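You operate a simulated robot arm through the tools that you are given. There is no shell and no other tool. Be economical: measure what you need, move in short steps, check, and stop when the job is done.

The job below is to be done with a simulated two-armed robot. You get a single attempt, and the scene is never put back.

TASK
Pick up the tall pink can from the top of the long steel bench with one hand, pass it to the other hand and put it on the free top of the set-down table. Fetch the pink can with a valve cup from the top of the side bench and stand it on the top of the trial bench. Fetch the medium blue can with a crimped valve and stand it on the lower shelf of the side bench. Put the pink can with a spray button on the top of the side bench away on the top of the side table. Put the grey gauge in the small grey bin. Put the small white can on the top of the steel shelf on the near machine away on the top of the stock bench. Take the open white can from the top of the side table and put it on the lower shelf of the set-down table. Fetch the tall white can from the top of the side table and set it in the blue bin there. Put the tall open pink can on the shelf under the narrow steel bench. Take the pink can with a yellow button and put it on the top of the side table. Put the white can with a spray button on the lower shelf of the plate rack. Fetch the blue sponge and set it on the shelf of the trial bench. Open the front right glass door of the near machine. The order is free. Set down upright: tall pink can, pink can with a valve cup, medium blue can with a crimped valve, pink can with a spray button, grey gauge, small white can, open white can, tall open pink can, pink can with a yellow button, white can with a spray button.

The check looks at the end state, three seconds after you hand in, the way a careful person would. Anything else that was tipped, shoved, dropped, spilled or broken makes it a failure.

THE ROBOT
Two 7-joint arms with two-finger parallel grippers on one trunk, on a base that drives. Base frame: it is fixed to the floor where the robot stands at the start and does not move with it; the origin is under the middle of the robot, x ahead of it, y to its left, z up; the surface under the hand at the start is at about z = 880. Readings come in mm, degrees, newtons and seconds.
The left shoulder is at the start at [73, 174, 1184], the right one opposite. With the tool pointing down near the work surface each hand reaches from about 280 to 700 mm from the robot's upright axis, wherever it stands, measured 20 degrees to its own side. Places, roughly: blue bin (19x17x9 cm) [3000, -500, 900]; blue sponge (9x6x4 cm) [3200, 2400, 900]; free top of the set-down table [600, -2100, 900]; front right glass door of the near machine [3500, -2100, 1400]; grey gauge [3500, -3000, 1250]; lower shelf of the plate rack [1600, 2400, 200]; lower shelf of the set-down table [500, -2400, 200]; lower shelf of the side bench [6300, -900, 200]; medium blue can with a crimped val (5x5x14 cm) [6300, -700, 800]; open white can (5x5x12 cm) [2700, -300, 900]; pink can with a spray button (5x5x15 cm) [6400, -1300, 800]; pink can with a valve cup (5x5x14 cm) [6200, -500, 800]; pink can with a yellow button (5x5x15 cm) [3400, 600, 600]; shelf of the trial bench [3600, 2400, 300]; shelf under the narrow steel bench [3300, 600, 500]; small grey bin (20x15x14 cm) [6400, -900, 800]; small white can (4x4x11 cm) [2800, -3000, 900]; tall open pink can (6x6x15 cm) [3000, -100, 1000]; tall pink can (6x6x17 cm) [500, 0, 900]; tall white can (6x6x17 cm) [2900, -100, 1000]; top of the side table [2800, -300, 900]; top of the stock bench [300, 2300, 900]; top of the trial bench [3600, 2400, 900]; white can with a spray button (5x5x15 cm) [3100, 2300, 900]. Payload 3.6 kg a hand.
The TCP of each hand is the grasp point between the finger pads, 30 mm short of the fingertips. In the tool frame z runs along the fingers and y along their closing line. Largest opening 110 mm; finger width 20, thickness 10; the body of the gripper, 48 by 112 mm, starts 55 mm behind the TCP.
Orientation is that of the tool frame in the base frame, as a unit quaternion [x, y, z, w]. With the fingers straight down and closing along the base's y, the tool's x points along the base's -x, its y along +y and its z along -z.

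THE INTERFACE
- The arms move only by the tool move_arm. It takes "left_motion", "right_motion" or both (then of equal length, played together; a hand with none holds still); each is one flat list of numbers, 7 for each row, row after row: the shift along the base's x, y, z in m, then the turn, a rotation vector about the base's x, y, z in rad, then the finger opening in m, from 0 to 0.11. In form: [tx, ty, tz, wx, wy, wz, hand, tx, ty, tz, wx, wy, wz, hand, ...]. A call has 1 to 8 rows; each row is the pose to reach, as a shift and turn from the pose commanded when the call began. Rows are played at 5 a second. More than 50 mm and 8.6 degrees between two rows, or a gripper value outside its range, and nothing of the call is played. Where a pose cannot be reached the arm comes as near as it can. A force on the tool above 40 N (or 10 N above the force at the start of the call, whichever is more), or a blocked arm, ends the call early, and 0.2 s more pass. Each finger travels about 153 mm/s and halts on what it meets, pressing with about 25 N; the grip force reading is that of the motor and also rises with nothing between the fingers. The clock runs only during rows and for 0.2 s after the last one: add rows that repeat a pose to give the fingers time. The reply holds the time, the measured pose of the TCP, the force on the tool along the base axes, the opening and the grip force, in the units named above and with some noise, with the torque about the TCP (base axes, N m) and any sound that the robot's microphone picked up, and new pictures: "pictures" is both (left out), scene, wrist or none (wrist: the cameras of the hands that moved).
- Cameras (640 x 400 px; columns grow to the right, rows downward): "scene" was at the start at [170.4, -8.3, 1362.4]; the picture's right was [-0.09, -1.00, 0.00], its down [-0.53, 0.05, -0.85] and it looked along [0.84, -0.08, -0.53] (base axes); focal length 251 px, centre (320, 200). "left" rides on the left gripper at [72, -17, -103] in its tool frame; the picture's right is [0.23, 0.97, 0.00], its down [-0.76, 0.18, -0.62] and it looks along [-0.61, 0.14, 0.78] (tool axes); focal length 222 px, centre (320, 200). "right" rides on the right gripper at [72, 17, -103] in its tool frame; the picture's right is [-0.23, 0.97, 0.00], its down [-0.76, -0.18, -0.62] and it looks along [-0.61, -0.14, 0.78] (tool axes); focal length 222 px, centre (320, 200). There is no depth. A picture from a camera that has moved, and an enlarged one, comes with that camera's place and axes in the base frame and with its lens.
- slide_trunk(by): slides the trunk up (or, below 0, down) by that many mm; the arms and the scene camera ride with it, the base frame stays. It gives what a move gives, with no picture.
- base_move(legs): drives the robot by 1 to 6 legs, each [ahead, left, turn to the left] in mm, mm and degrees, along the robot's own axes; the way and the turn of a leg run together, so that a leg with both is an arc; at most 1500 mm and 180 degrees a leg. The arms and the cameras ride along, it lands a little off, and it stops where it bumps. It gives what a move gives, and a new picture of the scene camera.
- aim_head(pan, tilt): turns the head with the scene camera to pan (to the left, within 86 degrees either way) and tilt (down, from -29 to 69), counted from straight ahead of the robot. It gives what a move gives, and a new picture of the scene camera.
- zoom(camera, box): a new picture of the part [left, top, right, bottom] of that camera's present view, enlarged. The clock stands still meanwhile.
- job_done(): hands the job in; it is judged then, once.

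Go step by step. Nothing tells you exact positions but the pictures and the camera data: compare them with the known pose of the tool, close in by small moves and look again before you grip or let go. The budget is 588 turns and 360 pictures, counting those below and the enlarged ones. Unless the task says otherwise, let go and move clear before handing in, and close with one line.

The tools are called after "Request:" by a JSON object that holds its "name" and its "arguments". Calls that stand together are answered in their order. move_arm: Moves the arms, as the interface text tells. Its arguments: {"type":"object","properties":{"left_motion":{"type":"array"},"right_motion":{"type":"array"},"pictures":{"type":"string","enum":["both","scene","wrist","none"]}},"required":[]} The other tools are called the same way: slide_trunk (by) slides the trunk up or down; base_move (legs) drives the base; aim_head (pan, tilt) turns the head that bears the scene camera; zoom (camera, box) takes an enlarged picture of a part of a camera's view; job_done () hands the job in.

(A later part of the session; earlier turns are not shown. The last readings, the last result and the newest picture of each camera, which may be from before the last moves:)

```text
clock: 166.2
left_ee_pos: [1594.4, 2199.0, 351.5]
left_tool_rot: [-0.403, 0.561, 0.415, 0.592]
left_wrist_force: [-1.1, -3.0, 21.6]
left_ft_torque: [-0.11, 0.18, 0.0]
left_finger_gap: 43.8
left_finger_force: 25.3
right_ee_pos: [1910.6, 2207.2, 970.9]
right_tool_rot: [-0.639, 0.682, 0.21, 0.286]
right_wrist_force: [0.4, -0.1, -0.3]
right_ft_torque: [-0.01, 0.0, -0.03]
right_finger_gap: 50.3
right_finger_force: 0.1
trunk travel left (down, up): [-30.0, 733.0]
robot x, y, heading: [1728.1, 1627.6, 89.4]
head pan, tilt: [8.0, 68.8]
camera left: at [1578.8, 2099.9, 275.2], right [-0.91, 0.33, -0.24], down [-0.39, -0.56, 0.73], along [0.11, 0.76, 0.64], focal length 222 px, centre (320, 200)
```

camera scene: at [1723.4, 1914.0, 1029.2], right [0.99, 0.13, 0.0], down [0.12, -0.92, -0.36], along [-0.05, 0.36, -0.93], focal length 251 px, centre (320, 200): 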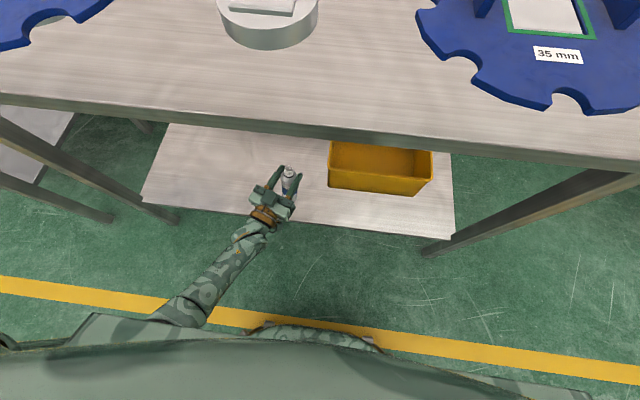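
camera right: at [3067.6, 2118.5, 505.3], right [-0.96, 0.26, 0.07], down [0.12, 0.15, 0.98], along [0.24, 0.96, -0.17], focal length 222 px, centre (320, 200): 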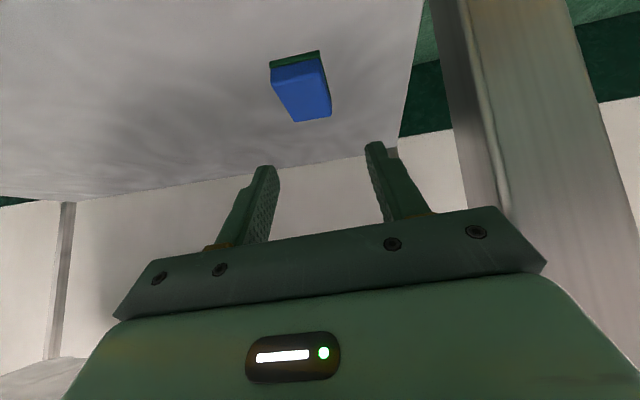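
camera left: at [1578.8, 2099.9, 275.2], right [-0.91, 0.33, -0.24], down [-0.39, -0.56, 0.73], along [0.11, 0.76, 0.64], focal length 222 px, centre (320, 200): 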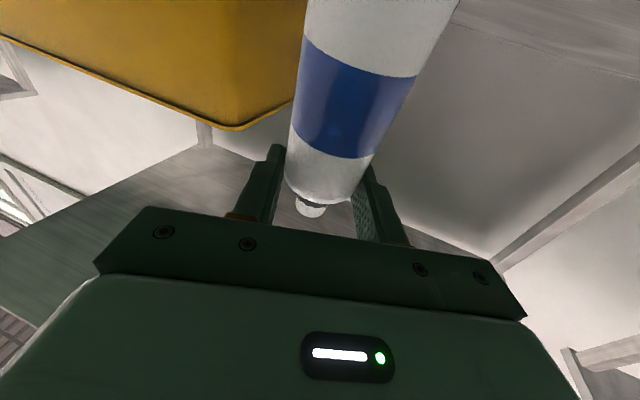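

Contact with 21 N. I'll ease up 1 mm and open the fingers just a little, then look.

Request:
{"name": "move_arm", "arguments": {"left_motion": [0, 0, 0.001, 0, 0, 0, 0.045, 0, 0, 0.001, 0, 0, 0, 0.05, 0, 0, 0.001, 0, 0, 0, 0.055, 0, 0, 0.001, 0, 0, 0, 0.06], "pictures": "wrist"}}

```text
clock: 167.2
left_ee_pos: [1595.3, 2199.1, 349.2]
left_tool_rot: [-0.404, 0.564, 0.413, 0.59]
left_wrist_force: [0.3, -0.5, 0.2]
left_ft_torque: [0.0, -0.01, -0.02]
left_finger_gap: 59.7
left_finger_force: 0.0
right_ee_pos: [1909.5, 2209.0, 970.8]
right_tool_rot: [-0.64, 0.682, 0.209, 0.286]
right_wrist_force: [0.3, -0.5, -0.1]
right_ft_torque: [-0.02, -0.02, 0.0]
right_finger_gap: 50.1
right_finger_force: 0.0
trunk travel left (down, up): [-30.0, 733.0]
robot x, y, heading: [1729.4, 1627.0, 89.0]
head pan, tilt: [8.0, 68.8]
camera left: at [1578.1, 2098.1, 273.2], right [-0.91, 0.33, -0.24], down [-0.39, -0.55, 0.74], along [0.11, 0.77, 0.63], focal length 222 px, centre (320, 200)
```

left: 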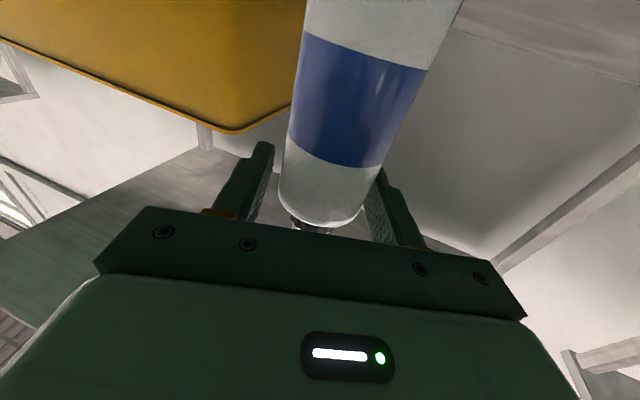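

Request:
{"name": "zoom", "arguments": {"camera": "scene", "box": [220, 140, 340, 240]}}

```text
4.00 times, centred on (280, 190) of scene
camera zoom: at [1723.5, 1913.8, 1029.2], right [0.99, 0.13, 0.0], down [0.12, -0.92, -0.36], along [-0.05, 0.36, -0.93], focal length 1004 px, centre (480, 240)
```

zoom: 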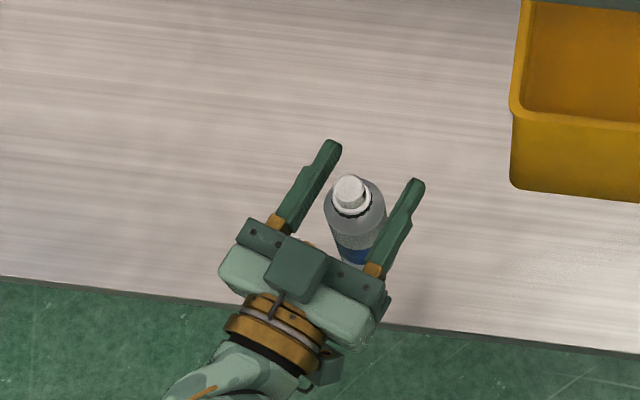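

The can stands free. I'll open wider and withdraw along the hand's axis.

Request:
{"name": "move_arm", "arguments": {"left_motion": [0, 0, 0.0, 0, 0, 0, 0.085, -0.007, -0.019, 0, 0, 0, 0, 0.09, -0.017, -0.047, 0, 0, 0, 0, 0.09, -0.028, -0.08, 0, 0, 0, 0, 0.09, -0.04, -0.113, 0, 0, 0, 0, 0.09], "pictures": "scene"}}

```text
clock: 168.4
left_ee_pos: [1554.3, 2086.0, 351.4]
left_tool_rot: [-0.404, 0.564, 0.413, 0.59]
left_wrist_force: [-0.5, -0.5, -0.6]
left_ft_torque: [0.0, -0.01, 0.01]
left_finger_gap: 90.0
left_finger_force: 0.0
right_ee_pos: [1909.7, 2209.1, 970.2]
right_tool_rot: [-0.64, 0.682, 0.21, 0.286]
right_wrist_force: [-0.2, -0.4, 0.0]
right_ft_torque: [-0.02, -0.03, 0.02]
right_finger_gap: 50.1
right_finger_force: 0.0
trunk travel left (down, up): [-30.0, 733.0]
robot x, y, heading: [1724.4, 1628.1, 89.4]
head pan, tilt: [8.0, 68.8]
camera scene: at [1723.4, 1913.7, 1029.3], right [0.99, 0.13, 0.0], down [0.12, -0.92, -0.36], along [-0.05, 0.36, -0.93], focal length 251 px, centre (320, 200)
```

scene: 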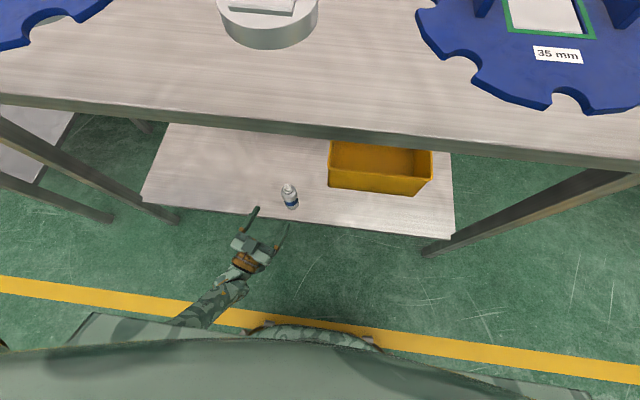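

The white spray can stands on the rack's lower shelf. I'll back out, raise the trunk and turn toward the narrow bench.

Request:
{"name": "base_move", "arguments": {"legs": [[-360, 0, 0]]}}

Request:
{"name": "slide_trunk", "arguments": {"by": 170}}

Request:
{"name": "aim_head", "arguments": {"pan": 0, "tilt": 25}}

Request:
{"name": "base_move", "arguments": {"legs": [[0, 0, -89.4], [550, 0, 0]]}}

```text
clock: 170.7
left_ee_pos: [1546.7, 1732.6, 351.2]
left_tool_rot: [-0.407, 0.562, 0.416, 0.588]
left_wrist_force: [-0.3, 0.2, -0.2]
left_ft_torque: [0.0, 0.0, 0.01]
left_finger_gap: 89.9
left_finger_force: 0.1
right_ee_pos: [1900.5, 1858.4, 969.5]
right_tool_rot: [-0.643, 0.679, 0.211, 0.285]
right_wrist_force: [0.4, -1.0, -0.2]
right_ft_torque: [-0.02, -0.02, -0.01]
right_finger_gap: 49.7
right_finger_force: 0.1
trunk travel left (down, up): [-30.0, 733.0]
robot x, y, heading: [1727.3, 1278.6, 90.2]
head pan, tilt: [8.0, 68.8]
camera scene: at [1718.1, 1561.1, 1029.3], right [0.99, 0.14, 0.0], down [0.13, -0.92, -0.36], along [-0.05, 0.36, -0.93], focal length 251 px, centre (320, 200)
```

scene: 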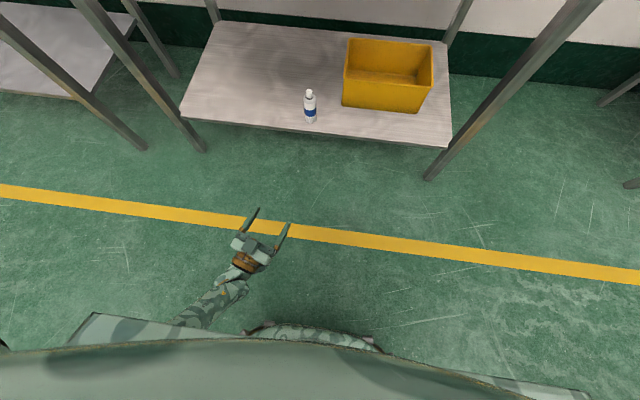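

```text
clock: 172.6
left_ee_pos: [1546.8, 1731.4, 520.0]
left_tool_rot: [-0.408, 0.563, 0.415, 0.587]
left_wrist_force: [-0.3, -0.2, 0.6]
left_ft_torque: [0.0, 0.01, 0.04]
left_finger_gap: 89.9
left_finger_force: 0.1
right_ee_pos: [1901.8, 1860.0, 1139.1]
right_tool_rot: [-0.644, 0.679, 0.21, 0.284]
right_wrist_force: [0.4, 1.0, 0.1]
right_ft_torque: [0.02, 0.06, -0.01]
right_finger_gap: 50.3
right_finger_force: 0.0
trunk travel left (down, up): [-200.0, 563.0]
robot x, y, heading: [1722.3, 1273.6, 90.2]
head pan, tilt: [8.0, 68.8]
```

```text
clock: 173.7
left_ee_pos: [1547.1, 1732.6, 520.0]
left_tool_rot: [-0.407, 0.562, 0.416, 0.588]
left_wrist_force: [-0.8, -0.5, -0.2]
left_ft_torque: [-0.02, 0.0, 0.0]
left_finger_gap: 90.0
left_finger_force: 0.0
right_ee_pos: [1899.9, 1859.0, 1139.7]
right_tool_rot: [-0.643, 0.679, 0.211, 0.285]
right_wrist_force: [-0.4, 0.5, -0.2]
right_ft_torque: [0.0, -0.02, 0.02]
right_finger_gap: 50.1
right_finger_force: 0.0
trunk travel left (down, up): [-200.0, 563.0]
robot x, y, heading: [1719.0, 1273.6, 89.9]
head pan, tilt: [0.0, 25.0]
camera scene: at [1725.8, 1495.0, 1270.4], right [1.0, 0.0, 0.0], down [0.0, -0.42, -0.91], along [0.0, 0.91, -0.42], focal length 251 px, centre (320, 200)
```

scene: 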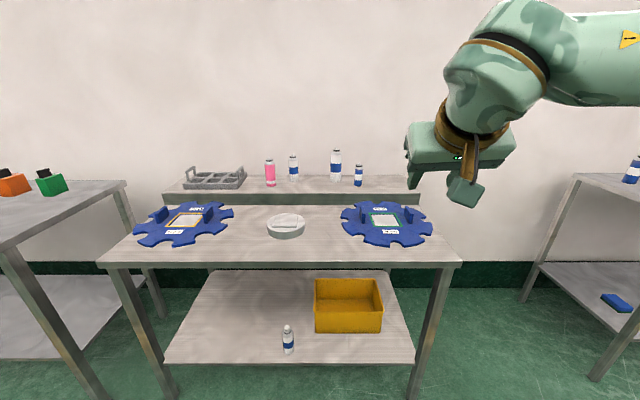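

```text
clock: 180.8
left_ee_pos: [2741.8, 1413.8, 520.1]
left_tool_rot: [0.122, 0.683, -0.134, 0.707]
left_wrist_force: [0.9, -0.4, 1.1]
left_ft_torque: [0.01, -0.01, 0.04]
left_finger_gap: 90.2
left_finger_force: 0.1
right_ee_pos: [2854.5, 1055.5, 1139.5]
right_tool_rot: [0.043, 0.934, -0.059, 0.35]
right_wrist_force: [0.4, -0.5, -0.5]
right_ft_torque: [0.04, 0.01, 0.0]
right_finger_gap: 50.2
right_finger_force: 0.0
trunk travel left (down, up): [-200.0, 563.0]
robot x, y, heading: [2277.5, 1253.0, -1.9]
head pan, tilt: [0.0, 25.0]
camera scene: at [2499.6, 1246.5, 1270.3], right [-0.04, -1.0, 0.0], down [-0.42, 0.02, -0.91], along [0.91, -0.03, -0.42], focal length 251 px, centre (320, 200)
```

scene: 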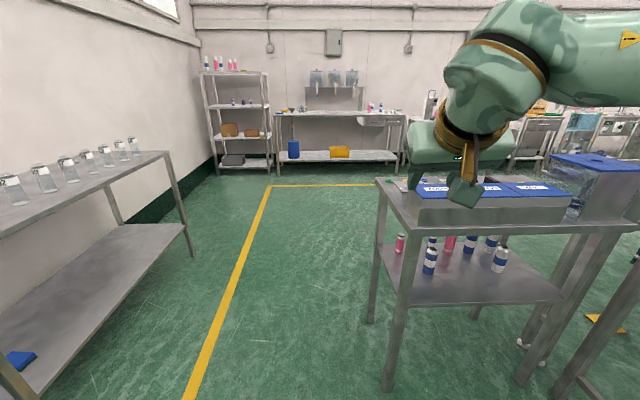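

Request:
{"name": "zoom", "arguments": {"camera": "scene", "box": [360, 160, 640, 335]}}

```text
2.29 times, centred on (500, 248) of scene
camera zoom: at [2499.6, 1246.5, 1270.3], right [-0.04, -1.0, 0.0], down [-0.42, 0.02, -0.91], along [0.91, -0.03, -0.42], focal length 574 px, centre (-91, 91)
```

zoom: 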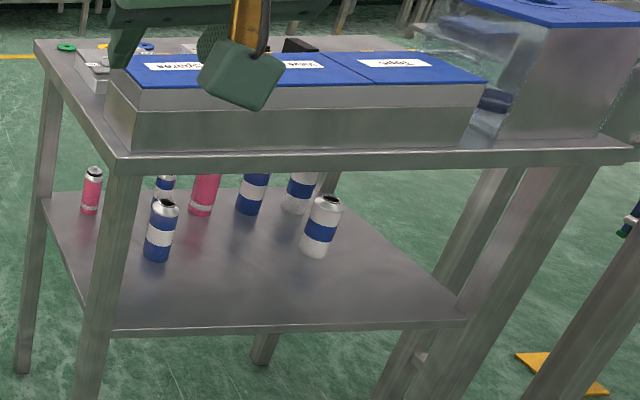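

I need to see the narrow bench's shelf from the front. I'll strafe right to face it.

Request:
{"name": "base_move", "arguments": {"legs": [[0, -600, 1.9]]}}

Request:
{"name": "zoom", "arguments": {"camera": "scene", "box": [180, 100, 460, 275]}}

```text
clock: 184.1
left_ee_pos: [2720.6, 836.2, 521.7]
left_tool_rot: [0.116, 0.684, -0.128, 0.709]
left_wrist_force: [-0.6, -0.4, -1.1]
left_ft_torque: [-0.01, 0.03, 0.01]
left_finger_gap: 90.1
left_finger_force: 0.1
right_ee_pos: [2839.9, 479.3, 1140.5]
right_tool_rot: [0.034, 0.935, -0.055, 0.349]
right_wrist_force: [-0.1, 0.2, 0.6]
right_ft_torque: [0.02, -0.01, 0.03]
right_finger_gap: 49.9
right_finger_force: 0.1
trunk travel left (down, up): [-200.0, 563.0]
robot x, y, heading: [2261.5, 668.7, -1.2]
head pan, tilt: [0.0, 25.0]
camera scene: at [2482.1, 663.0, 1270.5], right [-0.02, -1.0, 0.0], down [-0.42, 0.01, -0.91], along [0.91, -0.02, -0.42], focal length 251 px, centre (320, 200)
```

scene: 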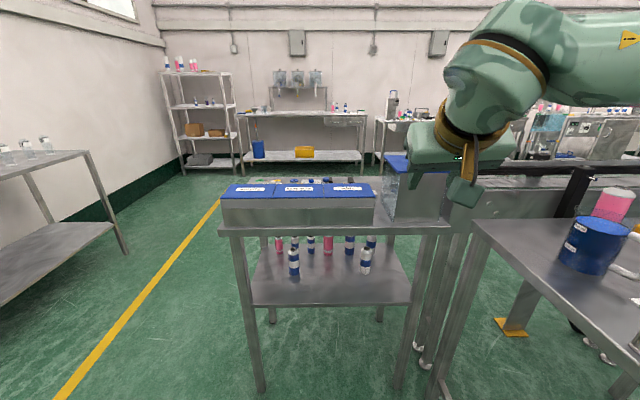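

```text
2.29 times, centred on (320, 188) of scene
camera zoom: at [2482.1, 663.0, 1270.5], right [-0.02, -1.0, 0.0], down [-0.42, 0.01, -0.91], along [0.91, -0.02, -0.42], focal length 574 px, centre (320, 229)
```

zoom: 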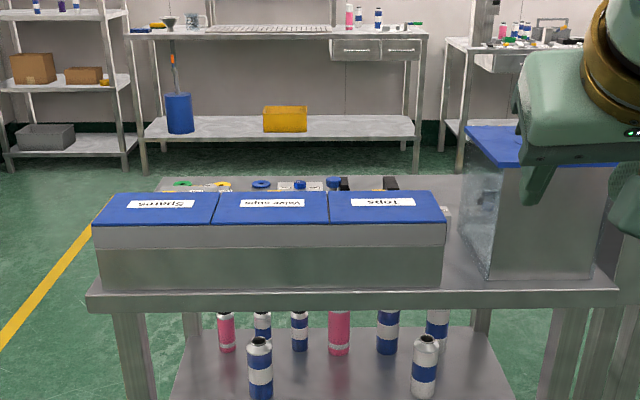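

I'll lower the trunk fully and look under the bench top.

Request:
{"name": "slide_trunk", "arguments": {"by": -170}}

Request:
{"name": "zoom", "arguments": {"camera": "scene", "box": [180, 100, 460, 275]}}

```text
clock: 186.0
left_ee_pos: [2720.6, 834.9, 350.6]
left_tool_rot: [0.116, 0.684, -0.128, 0.709]
left_wrist_force: [-0.4, -0.6, -0.4]
left_ft_torque: [-0.02, 0.0, -0.01]
left_finger_gap: 90.1
left_finger_force: 0.1
right_ee_pos: [2840.1, 479.6, 971.6]
right_tool_rot: [0.034, 0.935, -0.056, 0.349]
right_wrist_force: [0.4, 0.0, 0.2]
right_ft_torque: [0.01, -0.03, 0.01]
right_finger_gap: 50.4
right_finger_force: 0.1
trunk travel left (down, up): [-30.0, 733.0]
robot x, y, heading: [2259.5, 666.9, -0.9]
head pan, tilt: [0.0, 25.0]
```

```text
2.29 times, centred on (320, 188) of scene
camera zoom: at [2584.8, 661.4, 1088.9], right [-0.02, -1.0, 0.0], down [-0.42, 0.01, -0.91], along [0.91, -0.02, -0.42], focal length 574 px, centre (320, 229)
```

zoom: 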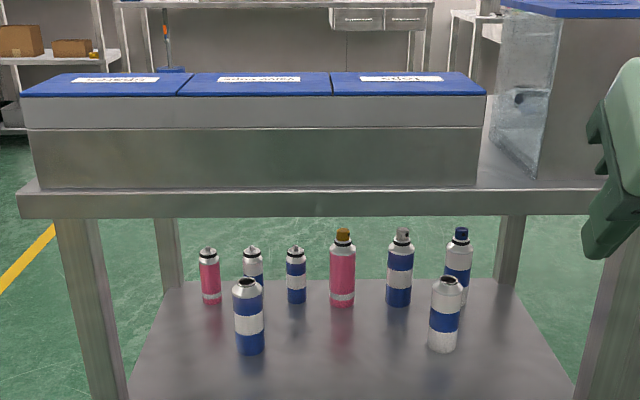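

The yellow-button can stands at about [3440,600] on the shelf (z≈540), with a clear 250 mm lane in front. I'll set the right hand nearly horizontal and low for entering.

Request:
{"name": "move_arm", "arguments": {"right_motion": [0.01, 0.02, -0.04, 0.012, -0.136, 0.03, 0.08, 0.02, 0.04, -0.08, 0.025, -0.272, 0.061, 0.08, 0.03, 0.06, -0.12, 0.037, -0.408, 0.091, 0.08, 0.04, 0.08, -0.16, 0.05, -0.543, 0.122, 0.08, 0.05, 0.1, -0.2, 0.05, -0.543, 0.122, 0.08, 0.06, 0.12, -0.24, 0.05, -0.543, 0.122, 0.08, 0.06, 0.12, -0.28, 0.05, -0.543, 0.122, 0.08, 0.06, 0.12, -0.31, 0.05, -0.543, 0.122, 0.08], "pictures": "both"}}

```text
clock: 187.8
left_ee_pos: [2720.6, 836.0, 351.9]
left_tool_rot: [0.115, 0.685, -0.127, 0.708]
left_wrist_force: [-0.7, -0.1, 0.3]
left_ft_torque: [-0.02, 0.0, 0.0]
left_finger_gap: 89.5
left_finger_force: 0.1
right_ee_pos: [2887.6, 653.6, 728.2]
right_tool_rot: [0.002, 0.811, -0.003, 0.586]
right_wrist_force: [0.1, 0.4, 0.4]
right_ft_torque: [0.01, 0.01, 0.04]
right_finger_gap: 80.0
right_finger_force: 0.0
right hand out of reach, approached as far as the arm can: row 4, 5, 6, 7, 8
trunk travel left (down, up): [-30.0, 733.0]
robot x, y, heading: [2260.9, 666.0, -1.5]
head pan, tilt: [0.0, 25.0]
camera scene: at [2585.0, 661.5, 1088.7], right [-0.02, -1.0, 0.0], down [-0.42, 0.01, -0.91], along [0.91, -0.02, -0.42], focal length 251 px, centre (320, 200)
camera right: at [2767.0, 672.1, 690.7], right [0.07, 0.97, 0.21], down [-0.36, -0.17, 0.92], along [0.93, -0.14, 0.33], focal length 222 px, centre (320, 200)
```

scene: 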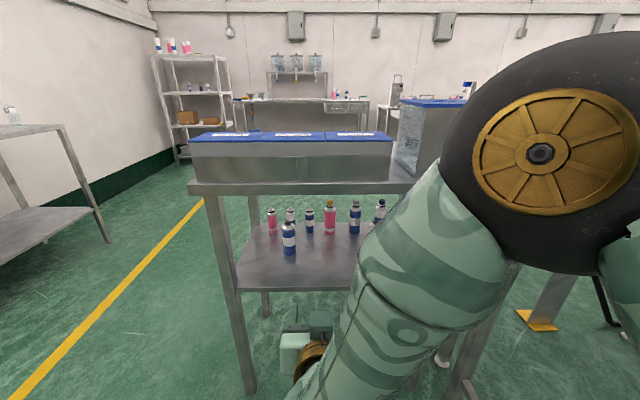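
right: 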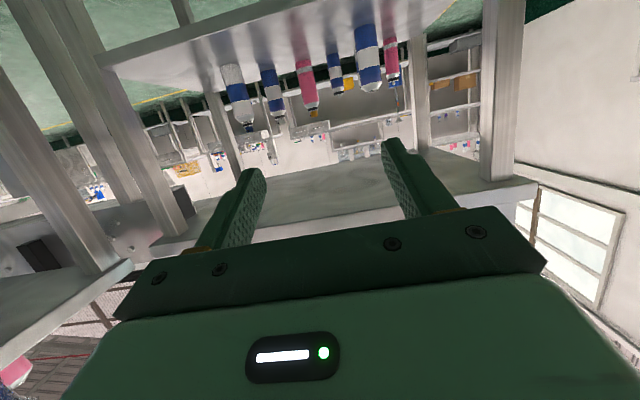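

The right elbow rides high and would hit the bench top; the left arm keeps its elbow low, so I'll use the left here. I move the right hand away up and out and level the left.

Request:
{"name": "move_arm", "arguments": {"right_motion": [-0.01, -0.033, 0.03, 0, 0, 0, 0.08, -0.02, -0.066, 0.06, 0, 0, 0, 0.08, -0.03, -0.1, 0.09, 0, 0, 0, 0.08, -0.04, -0.133, 0.12, 0, 0, 0, 0.08, -0.05, -0.166, 0.15, 0, 0, 0, 0.08, -0.06, -0.2, 0.18, 0, 0, 0, 0.08, -0.07, -0.23, 0.21, 0, 0, 0, 0.08], "left_motion": [0.01, -0.01, 0.04, 0.016, 0.073, 0.085, 0.085, 0.02, -0.02, 0.08, 0.032, 0.145, 0.17, 0.085, 0.03, -0.03, 0.12, 0.047, 0.218, 0.255, 0.085, 0.04, -0.05, 0.16, 0.063, 0.29, 0.339, 0.085, 0.05, -0.06, 0.2, 0.063, 0.29, 0.339, 0.085, 0.06, -0.08, 0.24, 0.063, 0.29, 0.339, 0.085, 0.06, -0.1, 0.28, 0.063, 0.29, 0.339, 0.085], "pictures": "scene"}}

```text
clock: 188.9
left_ee_pos: [2756.5, 829.9, 499.3]
left_tool_rot: [0.125, 0.779, 0.039, 0.614]
left_wrist_force: [-0.1, 1.0, 0.0]
left_ft_torque: [-0.01, 0.01, -0.03]
left_finger_gap: 84.9
left_finger_force: 0.0
right_ee_pos: [2901.4, 592.5, 811.5]
right_tool_rot: [0.008, 0.811, -0.007, 0.585]
right_wrist_force: [0.7, 0.5, 0.0]
right_ft_torque: [0.0, 0.02, -0.02]
right_finger_gap: 80.1
right_finger_force: 0.0
right hand out of reach, approached as far as the arm can: row 1, 2, 3, 4, 5
trunk travel left (down, up): [-30.0, 733.0]
robot x, y, heading: [2263.0, 668.6, -0.8]
head pan, tilt: [0.0, 25.0]
stopped in row 5 (left hand): the arm was blocked; the commanded pose is now the measured one
camera scene: at [2585.4, 662.3, 1088.6], right [-0.02, -1.0, 0.0], down [-0.42, 0.01, -0.91], along [0.91, -0.02, -0.42], focal length 251 px, centre (320, 200)
```

scene: 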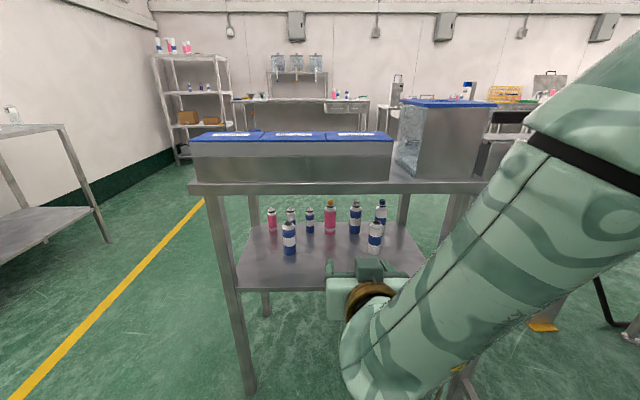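

The left elbow meets my base again when the hand is close in. I'll raise the trunk 120 mm to give it room and then continue.

Request:
{"name": "slide_trunk", "arguments": {"by": 120}}

Request:
{"name": "move_arm", "arguments": {"right_motion": [-0.01, -0.03, 0.02, 0, 0, 0, 0.08, -0.02, -0.06, 0.04, 0, 0, 0, 0.08, -0.03, -0.09, 0.06, 0, 0, 0, 0.08, -0.04, -0.12, 0.08, 0, 0, 0, 0.08, -0.05, -0.16, 0.1, 0, 0, 0, 0.08], "left_motion": [0.04, 0, 0, 0, 0, 0, 0.085, 0.08, 0, 0, 0, 0, 0, 0.085, 0.1, -0.02, 0.01, 0, 0, 0, 0.085, 0.1, -0.05, 0.02, 0, 0, 0, 0.085, 0.1, -0.08, 0.02, 0, 0, 0, 0.085], "pictures": "scene"}}

```text
clock: 190.4
left_ee_pos: [2755.8, 829.0, 618.3]
left_tool_rot: [0.123, 0.779, 0.039, 0.614]
left_wrist_force: [0.6, 0.2, 0.0]
left_ft_torque: [0.0, 0.01, 0.02]
left_finger_gap: 84.9
left_finger_force: 0.0
right_ee_pos: [2876.2, 594.1, 981.8]
right_tool_rot: [0.008, 0.782, -0.008, 0.623]
right_wrist_force: [-0.3, 0.3, 0.1]
right_ft_torque: [-0.01, -0.04, 0.0]
right_finger_gap: 80.0
right_finger_force: 0.1
trunk travel left (down, up): [-150.0, 613.0]
robot x, y, heading: [2259.3, 666.9, -1.0]
head pan, tilt: [0.0, 25.0]
```

```text
clock: 191.7
left_ee_pos: [2855.9, 814.4, 616.1]
left_tool_rot: [0.188, 0.77, 0.103, 0.601]
left_wrist_force: [0.2, -0.3, -0.6]
left_ft_torque: [0.02, 0.0, 0.02]
left_finger_gap: 84.8
left_finger_force: 0.1
right_ee_pos: [2871.2, 443.4, 1051.9]
right_tool_rot: [0.016, 0.803, -0.012, 0.595]
right_wrist_force: [0.4, 1.1, 0.1]
right_ft_torque: [0.01, 0.01, -0.01]
right_finger_gap: 80.0
right_finger_force: 0.1
right hand out of reach, approached as far as the arm can: row 1, 2, 3, 4, 5
trunk travel left (down, up): [-150.0, 613.0]
robot x, y, heading: [2263.4, 671.1, -1.0]
head pan, tilt: [0.0, 25.0]
stopped in row 5 (left hand): the arm was blocked; the commanded pose is now the measured one
camera scene: at [2510.7, 663.0, 1217.7], right [-0.02, -1.0, 0.0], down [-0.42, 0.01, -0.91], along [0.91, -0.02, -0.42], focal length 251 px, centre (320, 200)
```

scene: 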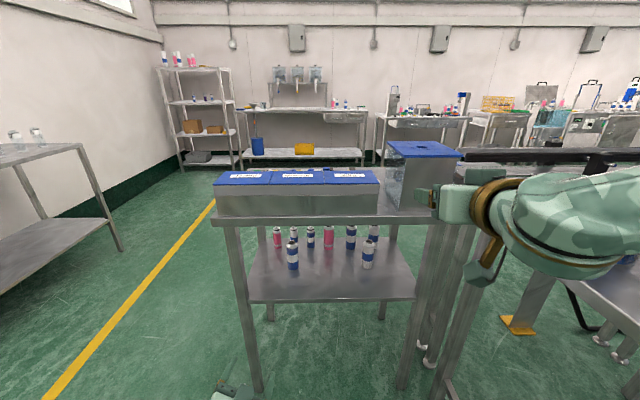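

Request:
{"name": "aim_head", "arguments": {"pan": 25, "tilt": 62}}

```text
clock: 192.7
left_ee_pos: [2855.5, 814.7, 616.1]
left_tool_rot: [0.186, 0.77, 0.103, 0.602]
left_wrist_force: [0.3, -0.1, 0.2]
left_ft_torque: [-0.02, -0.04, -0.04]
left_finger_gap: 85.0
left_finger_force: 0.0
right_ee_pos: [2873.0, 443.2, 1053.5]
right_tool_rot: [0.016, 0.803, -0.013, 0.596]
right_wrist_force: [0.2, -0.5, -0.6]
right_ft_torque: [0.01, 0.01, 0.05]
right_finger_gap: 80.2
right_finger_force: 0.1
trunk travel left (down, up): [-150.0, 613.0]
robot x, y, heading: [2259.9, 670.0, -1.4]
head pan, tilt: [25.0, 62.0]
camera scene: at [2477.3, 691.5, 1165.5], right [0.4, -0.91, 0.0], down [-0.81, -0.36, -0.47], along [0.43, 0.19, -0.88], focal length 251 px, centre (320, 200)
```

scene: 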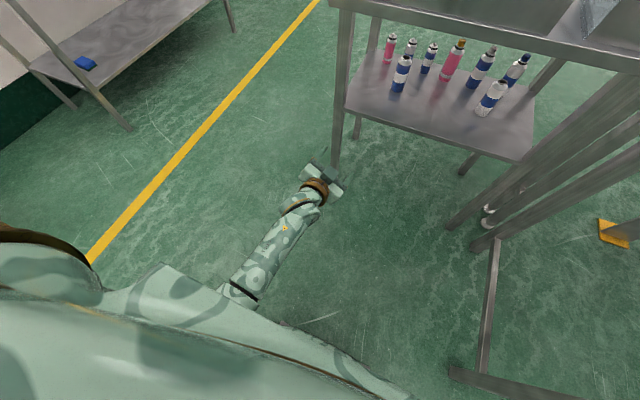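

I can see the left elbow is tucked against my trunk. Better: stand further back and more to the left, so the right arm reaches straight in, with its shoulder in line with the can. I move the left hand outward first.

Request:
{"name": "move_arm", "arguments": {"left_motion": [0, 0.04, 0, 0, 0, 0, 0.06, 0, 0.08, 0, 0, 0, 0, 0.04, 0, 0.12, 0, 0, 0, 0, 0.04], "pictures": "none"}}

Request:
{"name": "base_move", "arguments": {"legs": [[0, 108, 1.2]]}}

Request:
{"name": "slide_trunk", "arguments": {"by": -150}}

```text
clock: 193.5
left_ee_pos: [2850.3, 933.8, 618.2]
left_tool_rot: [0.186, 0.77, 0.1, 0.602]
left_wrist_force: [0.3, 0.5, -0.7]
left_ft_torque: [0.0, -0.01, -0.01]
left_finger_gap: 40.0
left_finger_force: 0.2
right_ee_pos: [2870.8, 443.4, 1053.0]
right_tool_rot: [0.016, 0.804, -0.012, 0.595]
right_wrist_force: [0.3, 0.3, -0.3]
right_ft_torque: [0.02, 0.01, 0.04]
right_finger_gap: 80.1
right_finger_force: 0.0
trunk travel left (down, up): [-150.0, 613.0]
robot x, y, heading: [2262.1, 667.9, -1.2]
head pan, tilt: [25.0, 62.0]
```

```text
clock: 194.7
left_ee_pos: [2847.1, 1061.4, 617.2]
left_tool_rot: [0.177, 0.772, 0.107, 0.601]
left_wrist_force: [-0.1, 0.1, 0.4]
left_ft_torque: [-0.02, -0.02, -0.04]
left_finger_gap: 40.2
left_finger_force: 0.0
right_ee_pos: [2877.2, 571.5, 1053.5]
right_tool_rot: [0.007, 0.804, -0.007, 0.595]
right_wrist_force: [0.3, 0.5, -0.4]
right_ft_torque: [-0.01, 0.02, -0.03]
right_finger_gap: 80.3
right_finger_force: 0.0
trunk travel left (down, up): [-150.0, 613.0]
robot x, y, heading: [2261.8, 784.0, 0.2]
head pan, tilt: [25.0, 62.0]
camera scene: at [2477.9, 811.6, 1165.4], right [0.42, -0.91, 0.0], down [-0.8, -0.37, -0.47], along [0.42, 0.2, -0.88], focal length 251 px, centre (320, 200)
```

scene: 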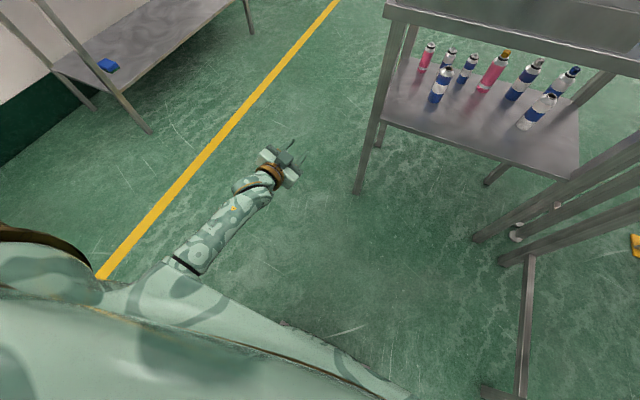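

```text
clock: 196.5
left_ee_pos: [2847.6, 1059.9, 467.8]
left_tool_rot: [0.179, 0.772, 0.106, 0.601]
left_wrist_force: [0.1, 0.6, 0.6]
left_ft_torque: [0.0, 0.0, 0.02]
left_finger_gap: 40.0
left_finger_force: 0.1
right_ee_pos: [2936.6, 570.8, 803.8]
right_tool_rot: [0.007, 0.86, -0.007, 0.51]
right_wrist_force: [0.0, 0.3, -1.0]
right_ft_torque: [-0.03, 0.0, 0.01]
right_finger_gap: 80.0
right_finger_force: 0.0
trunk travel left (down, up): [0.0, 763.0]
robot x, y, heading: [2261.5, 787.1, 0.2]
head pan, tilt: [25.0, 62.0]
```

The can measures [3437,593] with shelf front at x≈3157. I'll lower the right hand into the lane in front of the shelf.

Request:
{"name": "move_arm", "arguments": {"right_motion": [0.01, 0.006, -0.04, 0, -0.05, 0, 0.08, 0.02, 0.012, -0.08, 0, -0.1, 0, 0.08, 0.03, 0.018, -0.12, 0, -0.15, 0, 0.08, 0.045, 0.023, -0.15, 0, -0.19, 0, 0.08], "pictures": "wrist"}}

Request:
{"name": "aim_head", "arguments": {"pan": -15, "tilt": 40}}

```text
clock: 197.5
left_ee_pos: [2847.1, 1059.7, 466.9]
left_tool_rot: [0.178, 0.772, 0.108, 0.601]
left_wrist_force: [-0.7, -0.3, 1.0]
left_ft_torque: [0.02, 0.0, -0.02]
left_finger_gap: 39.8
left_finger_force: 0.0
right_ee_pos: [3030.3, 681.9, 754.6]
right_tool_rot: [0.02, 0.828, -0.022, 0.56]
right_wrist_force: [-0.3, -0.8, -0.1]
right_ft_torque: [-0.01, 0.02, 0.0]
right_finger_gap: 80.1
right_finger_force: 0.1
right hand out of reach, approached as far as the arm can: row 1, 2, 3, 4
trunk travel left (down, up): [0.0, 763.0]
robot x, y, heading: [2259.6, 781.9, -0.2]
head pan, tilt: [25.0, 62.0]
camera right: at [2908.6, 705.9, 724.6], right [0.14, 0.97, 0.2], down [-0.3, -0.15, 0.94], along [0.94, -0.19, 0.28], focal length 222 px, centre (320, 200)
```

right: 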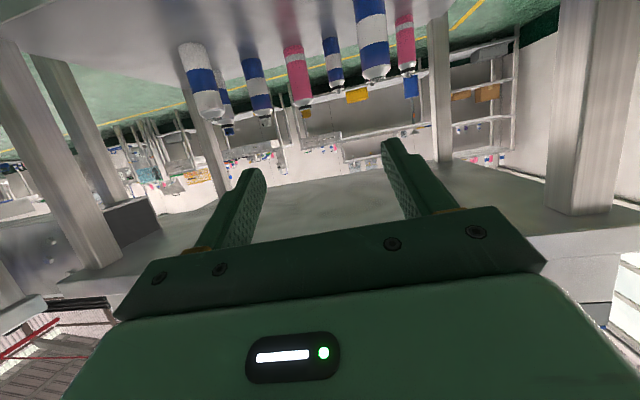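

```text
clock: 198.5
left_ee_pos: [2846.4, 1059.7, 466.2]
left_tool_rot: [0.178, 0.772, 0.109, 0.601]
left_wrist_force: [0.1, 0.3, -0.4]
left_ft_torque: [0.01, -0.03, -0.02]
left_finger_gap: 40.0
left_finger_force: 0.2
right_ee_pos: [3030.4, 680.5, 753.8]
right_tool_rot: [0.019, 0.828, -0.022, 0.56]
right_wrist_force: [0.7, 0.0, -0.6]
right_ft_torque: [-0.01, -0.04, -0.02]
right_finger_gap: 80.0
right_finger_force: 0.1
trunk travel left (down, up): [0.0, 763.0]
robot x, y, heading: [2260.9, 782.9, -0.1]
head pan, tilt: [-15.0, 40.0]
camera scene: at [2595.7, 761.5, 1032.9], right [-0.26, -0.97, 0.0], down [-0.62, 0.17, -0.77], along [0.74, -0.2, -0.64], focal length 251 px, centre (320, 200)
```

scene: 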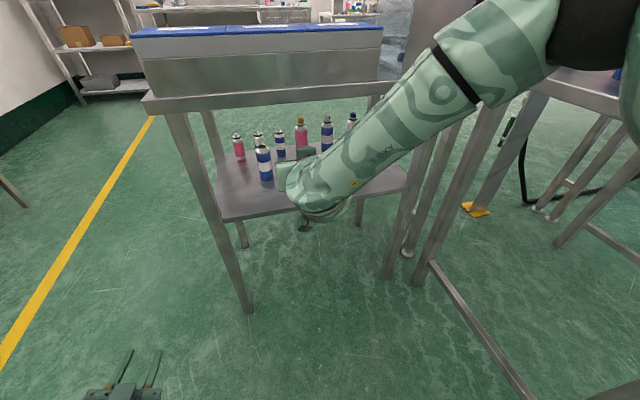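

The right forearm naturally points inward, so I'll let the hand point ~37° left of my heading and later turn the base right by as much, so the forearm lies along the lane. First I set that hand pose in free space.

Request:
{"name": "move_arm", "arguments": {"right_motion": [-0.024, 0.024, -0.015, 0, 0, 0.14, 0.08, -0.048, 0.048, -0.03, 0, 0, 0.28, 0.08, -0.072, 0.072, -0.045, 0, 0, 0.42, 0.08, -0.096, 0.096, -0.06, 0, 0, 0.56, 0.08, -0.12, 0.12, -0.074, 0, 0, 0.7, 0.08], "pictures": "scene"}}

```text
clock: 199.7
left_ee_pos: [2846.7, 1060.0, 467.8]
left_tool_rot: [0.179, 0.772, 0.107, 0.601]
left_wrist_force: [-0.1, -0.4, -0.6]
left_ft_torque: [0.0, 0.0, -0.01]
left_finger_gap: 40.0
left_finger_force: 0.1
right_ee_pos: [2933.1, 824.6, 737.2]
right_tool_rot: [-0.179, 0.844, 0.075, 0.499]
right_wrist_force: [0.1, -0.5, -0.7]
right_ft_torque: [0.02, 0.0, 0.01]
right_finger_gap: 80.1
right_finger_force: 0.1
right hand out of reach, approached as far as the arm can: row 1, 2, 3, 4, 5
trunk travel left (down, up): [0.0, 763.0]
robot x, y, heading: [2261.8, 782.4, 0.1]
head pan, tilt: [-15.0, 40.0]
camera scene: at [2595.7, 761.0, 1032.9], right [-0.26, -0.97, 0.0], down [-0.62, 0.17, -0.77], along [0.74, -0.2, -0.64], focal length 251 px, centre (320, 200)
```

scene: 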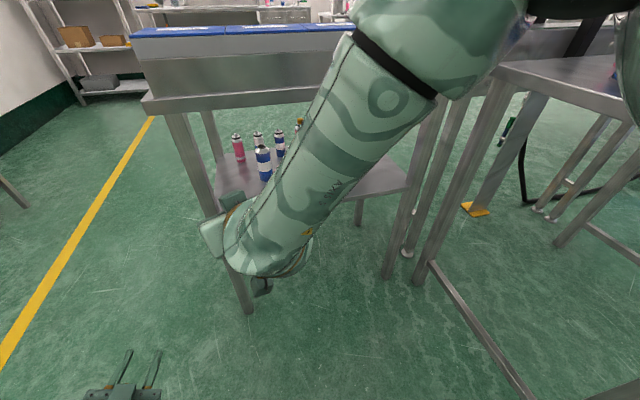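

The forearm is too steep for that deep reach, but the can is only about 110 mm from the bench's back edge. I'll go round the north side and take it from behind.

Request:
{"name": "slide_trunk", "arguments": {"by": 150}}

Request:
{"name": "aim_head", "arguments": {"pan": 0, "tilt": 30}}

Request:
{"name": "base_move", "arguments": {"legs": [[0, 620, 0], [1500, 0, 0], [480, 0, 0]]}}

```text
clock: 201.5
left_ee_pos: [2848.4, 1060.5, 616.7]
left_tool_rot: [0.179, 0.773, 0.108, 0.6]
left_wrist_force: [0.5, -0.4, 0.0]
left_ft_torque: [0.03, 0.01, 0.02]
left_finger_gap: 40.0
left_finger_force: 0.0
right_ee_pos: [2932.5, 826.7, 890.6]
right_tool_rot: [-0.18, 0.845, 0.074, 0.499]
right_wrist_force: [0.1, -0.2, -0.9]
right_ft_torque: [-0.01, 0.0, 0.01]
right_finger_gap: 80.1
right_finger_force: 0.0
trunk travel left (down, up): [-150.0, 613.0]
robot x, y, heading: [2261.1, 784.5, -0.3]
head pan, tilt: [-15.0, 40.0]
```

```text
clock: 202.3
left_ee_pos: [2847.5, 1061.2, 618.1]
left_tool_rot: [0.178, 0.772, 0.107, 0.601]
left_wrist_force: [0.5, -0.4, 0.3]
left_ft_torque: [0.0, -0.03, 0.02]
left_finger_gap: 40.1
left_finger_force: 0.0
right_ee_pos: [2933.4, 826.8, 892.7]
right_tool_rot: [-0.179, 0.845, 0.073, 0.499]
right_wrist_force: [-0.1, 0.1, -0.3]
right_ft_torque: [0.03, -0.01, 0.03]
right_finger_gap: 79.7
right_finger_force: 0.0
trunk travel left (down, up): [-150.0, 613.0]
robot x, y, heading: [2263.9, 780.5, 0.1]
head pan, tilt: [0.0, 30.0]
camera scene: at [2510.1, 783.4, 1209.9], right [0.0, -1.0, 0.0], down [-0.5, 0.0, -0.87], along [0.87, 0.0, -0.5], focal length 251 px, centre (320, 200)
```

scene: 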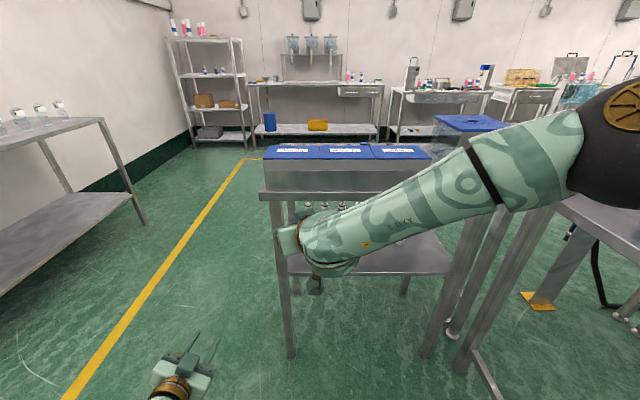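

```text
clock: 215.1
left_ee_pos: [4799.9, 1722.0, 616.5]
left_tool_rot: [0.174, 0.774, 0.112, 0.599]
left_wrist_force: [-0.6, 0.2, -0.1]
left_ft_torque: [0.01, 0.02, 0.02]
left_finger_gap: 39.8
left_finger_force: 0.1
right_ee_pos: [4889.0, 1489.2, 893.3]
right_tool_rot: [-0.185, 0.843, 0.077, 0.499]
right_wrist_force: [-0.2, 0.3, 0.2]
right_ft_torque: [0.01, -0.02, 0.0]
right_finger_gap: 79.8
right_finger_force: 0.0
trunk travel left (down, up): [-150.0, 613.0]
robot x, y, heading: [4221.1, 1436.7, 0.9]
head pan, tilt: [0.0, 30.0]
camera scene: at [4466.9, 1439.7, 1209.8], right [0.02, -1.0, 0.0], down [-0.5, -0.01, -0.87], along [0.87, 0.01, -0.5], focal length 251 px, centre (320, 200)
```

scene: 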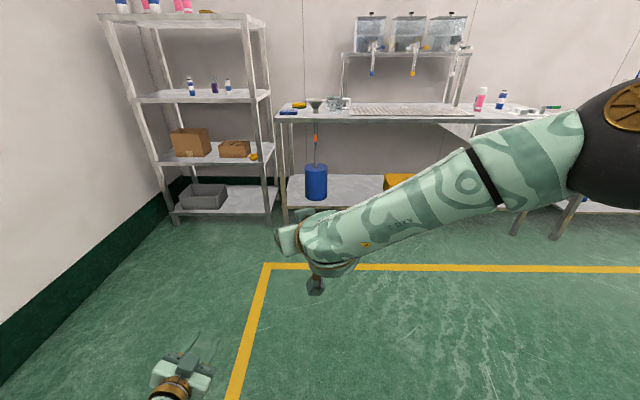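

Request:
{"name": "base_move", "arguments": {"legs": [[0, 0, -180], [0, 300, 0]]}}

```text
clock: 224.5
left_ee_pos: [3617.4, 877.0, 617.2]
left_tool_rot: [0.77, -0.189, -0.602, 0.098]
left_wrist_force: [-0.2, 0.1, 0.3]
left_ft_torque: [-0.01, 0.04, -0.03]
left_finger_gap: 40.1
left_finger_force: 0.2
right_ee_pos: [3538.2, 1113.1, 892.1]
right_tool_rot: [0.847, 0.168, -0.5, 0.067]
right_wrist_force: [-0.1, 0.0, -0.2]
right_ft_torque: [0.01, 0.01, -0.01]
right_finger_gap: 80.1
right_finger_force: 0.0
trunk travel left (down, up): [-150.0, 613.0]
robot x, y, heading: [4207.6, 1134.8, 178.4]
head pan, tilt: [0.0, 30.0]
camera scene: at [3965.5, 1144.4, 1210.0], right [0.03, 1.0, 0.0], down [0.5, -0.01, -0.87], along [-0.87, 0.02, -0.5], focal length 251 px, centre (320, 200)
```

scene: 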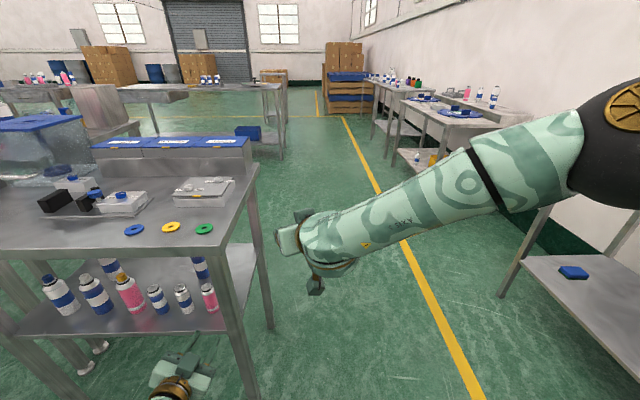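

The yellow-button can is just 65 mm inside the back edge. First I'll bring the left hand up and back to its neutral top-down pose, away from the bench.

Request:
{"name": "move_arm", "arguments": {"left_motion": [0.014, 0.006, 0.043, 0.021, -0.13, 0.038, 0.08, 0.028, 0.012, 0.086, 0.041, -0.26, 0.075, 0.11, 0.042, 0.017, 0.129, 0.062, -0.39, 0.113, 0.11, 0.056, 0.023, 0.172, 0.082, -0.521, 0.151, 0.11, 0.07, 0.029, 0.215, 0.103, -0.651, 0.189, 0.11, 0.084, 0.035, 0.258, 0.124, -0.781, 0.226, 0.11, 0.098, 0.041, 0.301, 0.144, -0.911, 0.264, 0.11, 0.112, 0.046, 0.344, 0.165, -1.042, 0.302, 0.11], "pictures": "none"}}

Request:
{"name": "move_arm", "arguments": {"left_motion": [0.014, 0.006, 0.043, 0.021, -0.13, 0.038, 0.11, 0.028, 0.012, 0.086, 0.041, -0.26, 0.075, 0.11], "pictures": "scene"}}

```text
clock: 226.3
left_ee_pos: [3615.4, 880.5, 825.5]
left_tool_rot: [0.99, -0.052, -0.133, 0.016]
left_wrist_force: [0.0, -1.0, -0.2]
left_ft_torque: [-0.02, 0.03, -0.01]
left_finger_gap: 109.9
left_finger_force: 0.0
left hand out of reach, approached as far as the arm can: row 6, 7, 8
right_ee_pos: [3537.1, 1113.4, 892.6]
right_tool_rot: [0.847, 0.168, -0.5, 0.067]
right_wrist_force: [-0.5, 0.6, -0.3]
right_ft_torque: [0.01, -0.01, 0.01]
right_finger_gap: 79.7
right_finger_force: 0.1
trunk travel left (down, up): [-150.0, 613.0]
robot x, y, heading: [4211.3, 1136.5, 178.4]
head pan, tilt: [0.0, 30.0]
```

```text
clock: 226.9
left_ee_pos: [3586.7, 844.7, 897.8]
left_tool_rot: [1.0, -0.016, -0.004, -0.005]
left_wrist_force: [-0.7, -0.3, 0.5]
left_ft_torque: [0.02, 0.02, 0.03]
left_finger_gap: 110.0
left_finger_force: 0.1
left hand out of reach, approached as far as the arm can: row 1, 2
right_ee_pos: [3539.1, 1114.4, 893.6]
right_tool_rot: [0.847, 0.167, -0.5, 0.066]
right_wrist_force: [1.2, -0.1, 0.9]
right_ft_torque: [0.0, 0.02, 0.02]
right_finger_gap: 80.0
right_finger_force: 0.0
trunk travel left (down, up): [-150.0, 613.0]
robot x, y, heading: [4209.6, 1139.0, 178.6]
head pan, tilt: [0.0, 30.0]
camera scene: at [3966.6, 1145.1, 1210.3], right [0.03, 1.0, 0.0], down [0.5, -0.01, -0.87], along [-0.87, 0.02, -0.5], focal length 251 px, centre (320, 200)
```

scene: 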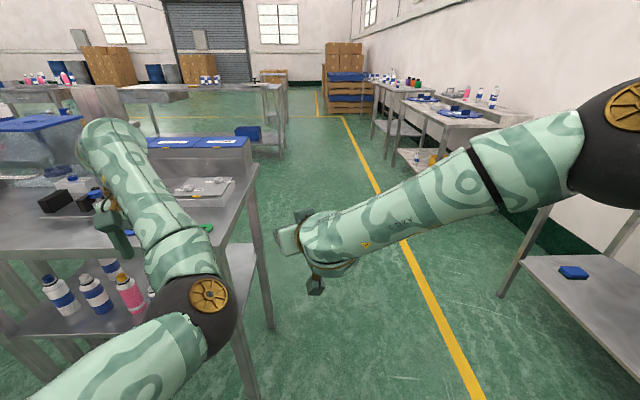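

The left hand ended close to the bench edge, so I'll back the base off before going on.

Request:
{"name": "base_move", "arguments": {"legs": [[-250, 0, 0]]}}

Request:
{"name": "move_arm", "arguments": {"left_motion": [0.03, 0, 0.035, 0, 0, 0, 0.11, 0.05, -0.01, 0.075, 0, 0, 0, 0.11, 0.07, -0.02, 0.115, 0, 0, 0, 0.11, 0.08, -0.04, 0.15, 0, 0, 0, 0.11, 0.09, -0.06, 0.18, 0, 0, 0, 0.11, 0.1, -0.08, 0.2, 0, 0, 0, 0.11], "pictures": "scene"}}

```text
clock: 228.8
left_ee_pos: [3840.8, 837.2, 896.2]
left_tool_rot: [1.0, -0.016, -0.005, -0.006]
left_wrist_force: [-0.1, 0.1, 0.6]
left_ft_torque: [-0.01, 0.0, 0.0]
left_finger_gap: 110.1
left_finger_force: 0.0
right_ee_pos: [3791.9, 1108.0, 892.8]
right_tool_rot: [0.847, 0.166, -0.501, 0.066]
right_wrist_force: [0.1, 0.5, -0.2]
right_ft_torque: [0.02, -0.03, -0.02]
right_finger_gap: 80.2
right_finger_force: 0.1
trunk travel left (down, up): [-150.0, 613.0]
robot x, y, heading: [4464.6, 1127.5, 178.5]
head pan, tilt: [0.0, 30.0]
camera scene: at [4221.0, 1138.0, 1210.2], right [0.03, 1.0, 0.0], down [0.5, -0.01, -0.87], along [-0.87, 0.03, -0.5], focal length 251 px, centre (320, 200)
```

scene: 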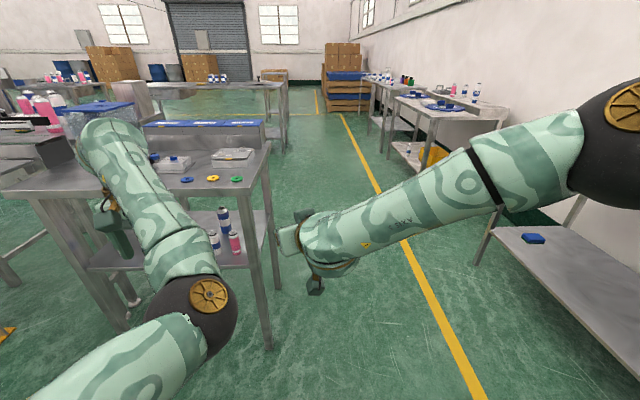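

```text
clock: 230.2
left_ee_pos: [3938.1, 756.6, 1098.5]
left_tool_rot: [1.0, -0.016, -0.004, -0.005]
left_wrist_force: [-0.5, 0.1, 0.1]
left_ft_torque: [0.03, -0.04, 0.01]
left_finger_gap: 109.9
left_finger_force: 0.1
left hand out of reach, approached as far as the arm can: row 1, 2, 3, 4
right_ee_pos: [3792.7, 1108.0, 892.2]
right_tool_rot: [0.847, 0.167, -0.5, 0.066]
right_wrist_force: [1.1, -0.4, 0.5]
right_ft_torque: [-0.01, -0.01, -0.02]
right_finger_gap: 80.1
right_finger_force: 0.0
trunk travel left (down, up): [-150.0, 613.0]
robot x, y, heading: [4464.7, 1131.7, 178.1]
head pan, tilt: [0.0, 30.0]
camera scene: at [4220.4, 1137.4, 1210.0], right [0.03, 1.0, 0.0], down [0.5, -0.01, -0.87], along [-0.87, 0.03, -0.5], focal length 251 px, centre (320, 200)
```

scene: 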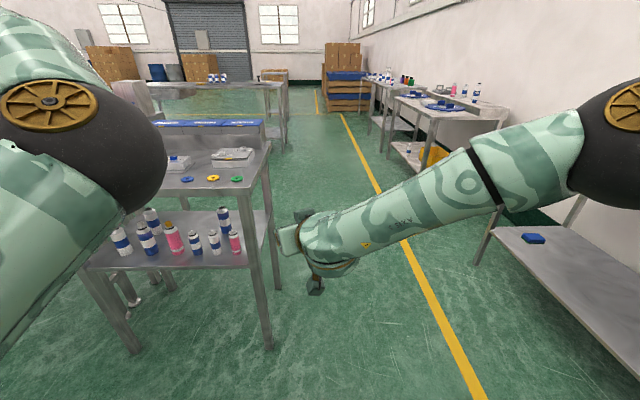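

Both arms are clear. I'll strafe left to line the right hand up with the yellow-button can.

Request:
{"name": "base_move", "arguments": {"legs": [[0, 515, 1.9]]}}

```text
clock: 233.1
left_ee_pos: [3948.6, 228.9, 1098.6]
left_tool_rot: [1.0, 0.005, -0.005, -0.005]
left_wrist_force: [-0.1, -0.1, 0.2]
left_ft_torque: [0.0, -0.02, -0.01]
left_finger_gap: 110.2
left_finger_force: 0.1
right_ee_pos: [3790.4, 572.3, 892.6]
right_tool_rot: [0.843, 0.185, -0.499, 0.077]
right_wrist_force: [0.5, 0.4, 0.0]
right_ft_torque: [0.01, -0.03, -0.04]
right_finger_gap: 79.8
right_finger_force: 0.0
trunk travel left (down, up): [-150.0, 613.0]
robot x, y, heading: [4460.6, 624.8, -179.2]
head pan, tilt: [0.0, 30.0]
camera scene: at [4215.4, 620.8, 1209.9], right [-0.01, 1.0, 0.0], down [0.5, 0.01, -0.87], along [-0.87, -0.01, -0.5], focal length 251 px, centre (320, 200)
```

scene: 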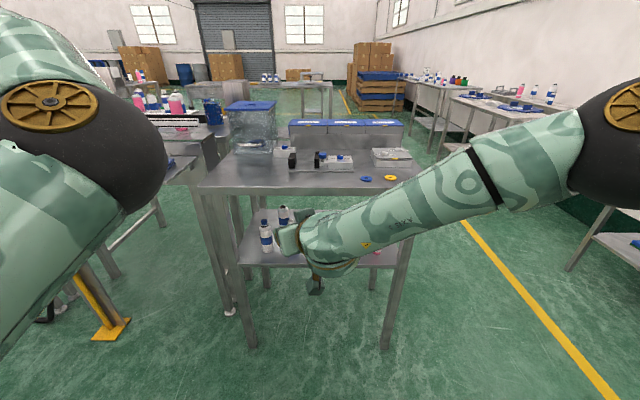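

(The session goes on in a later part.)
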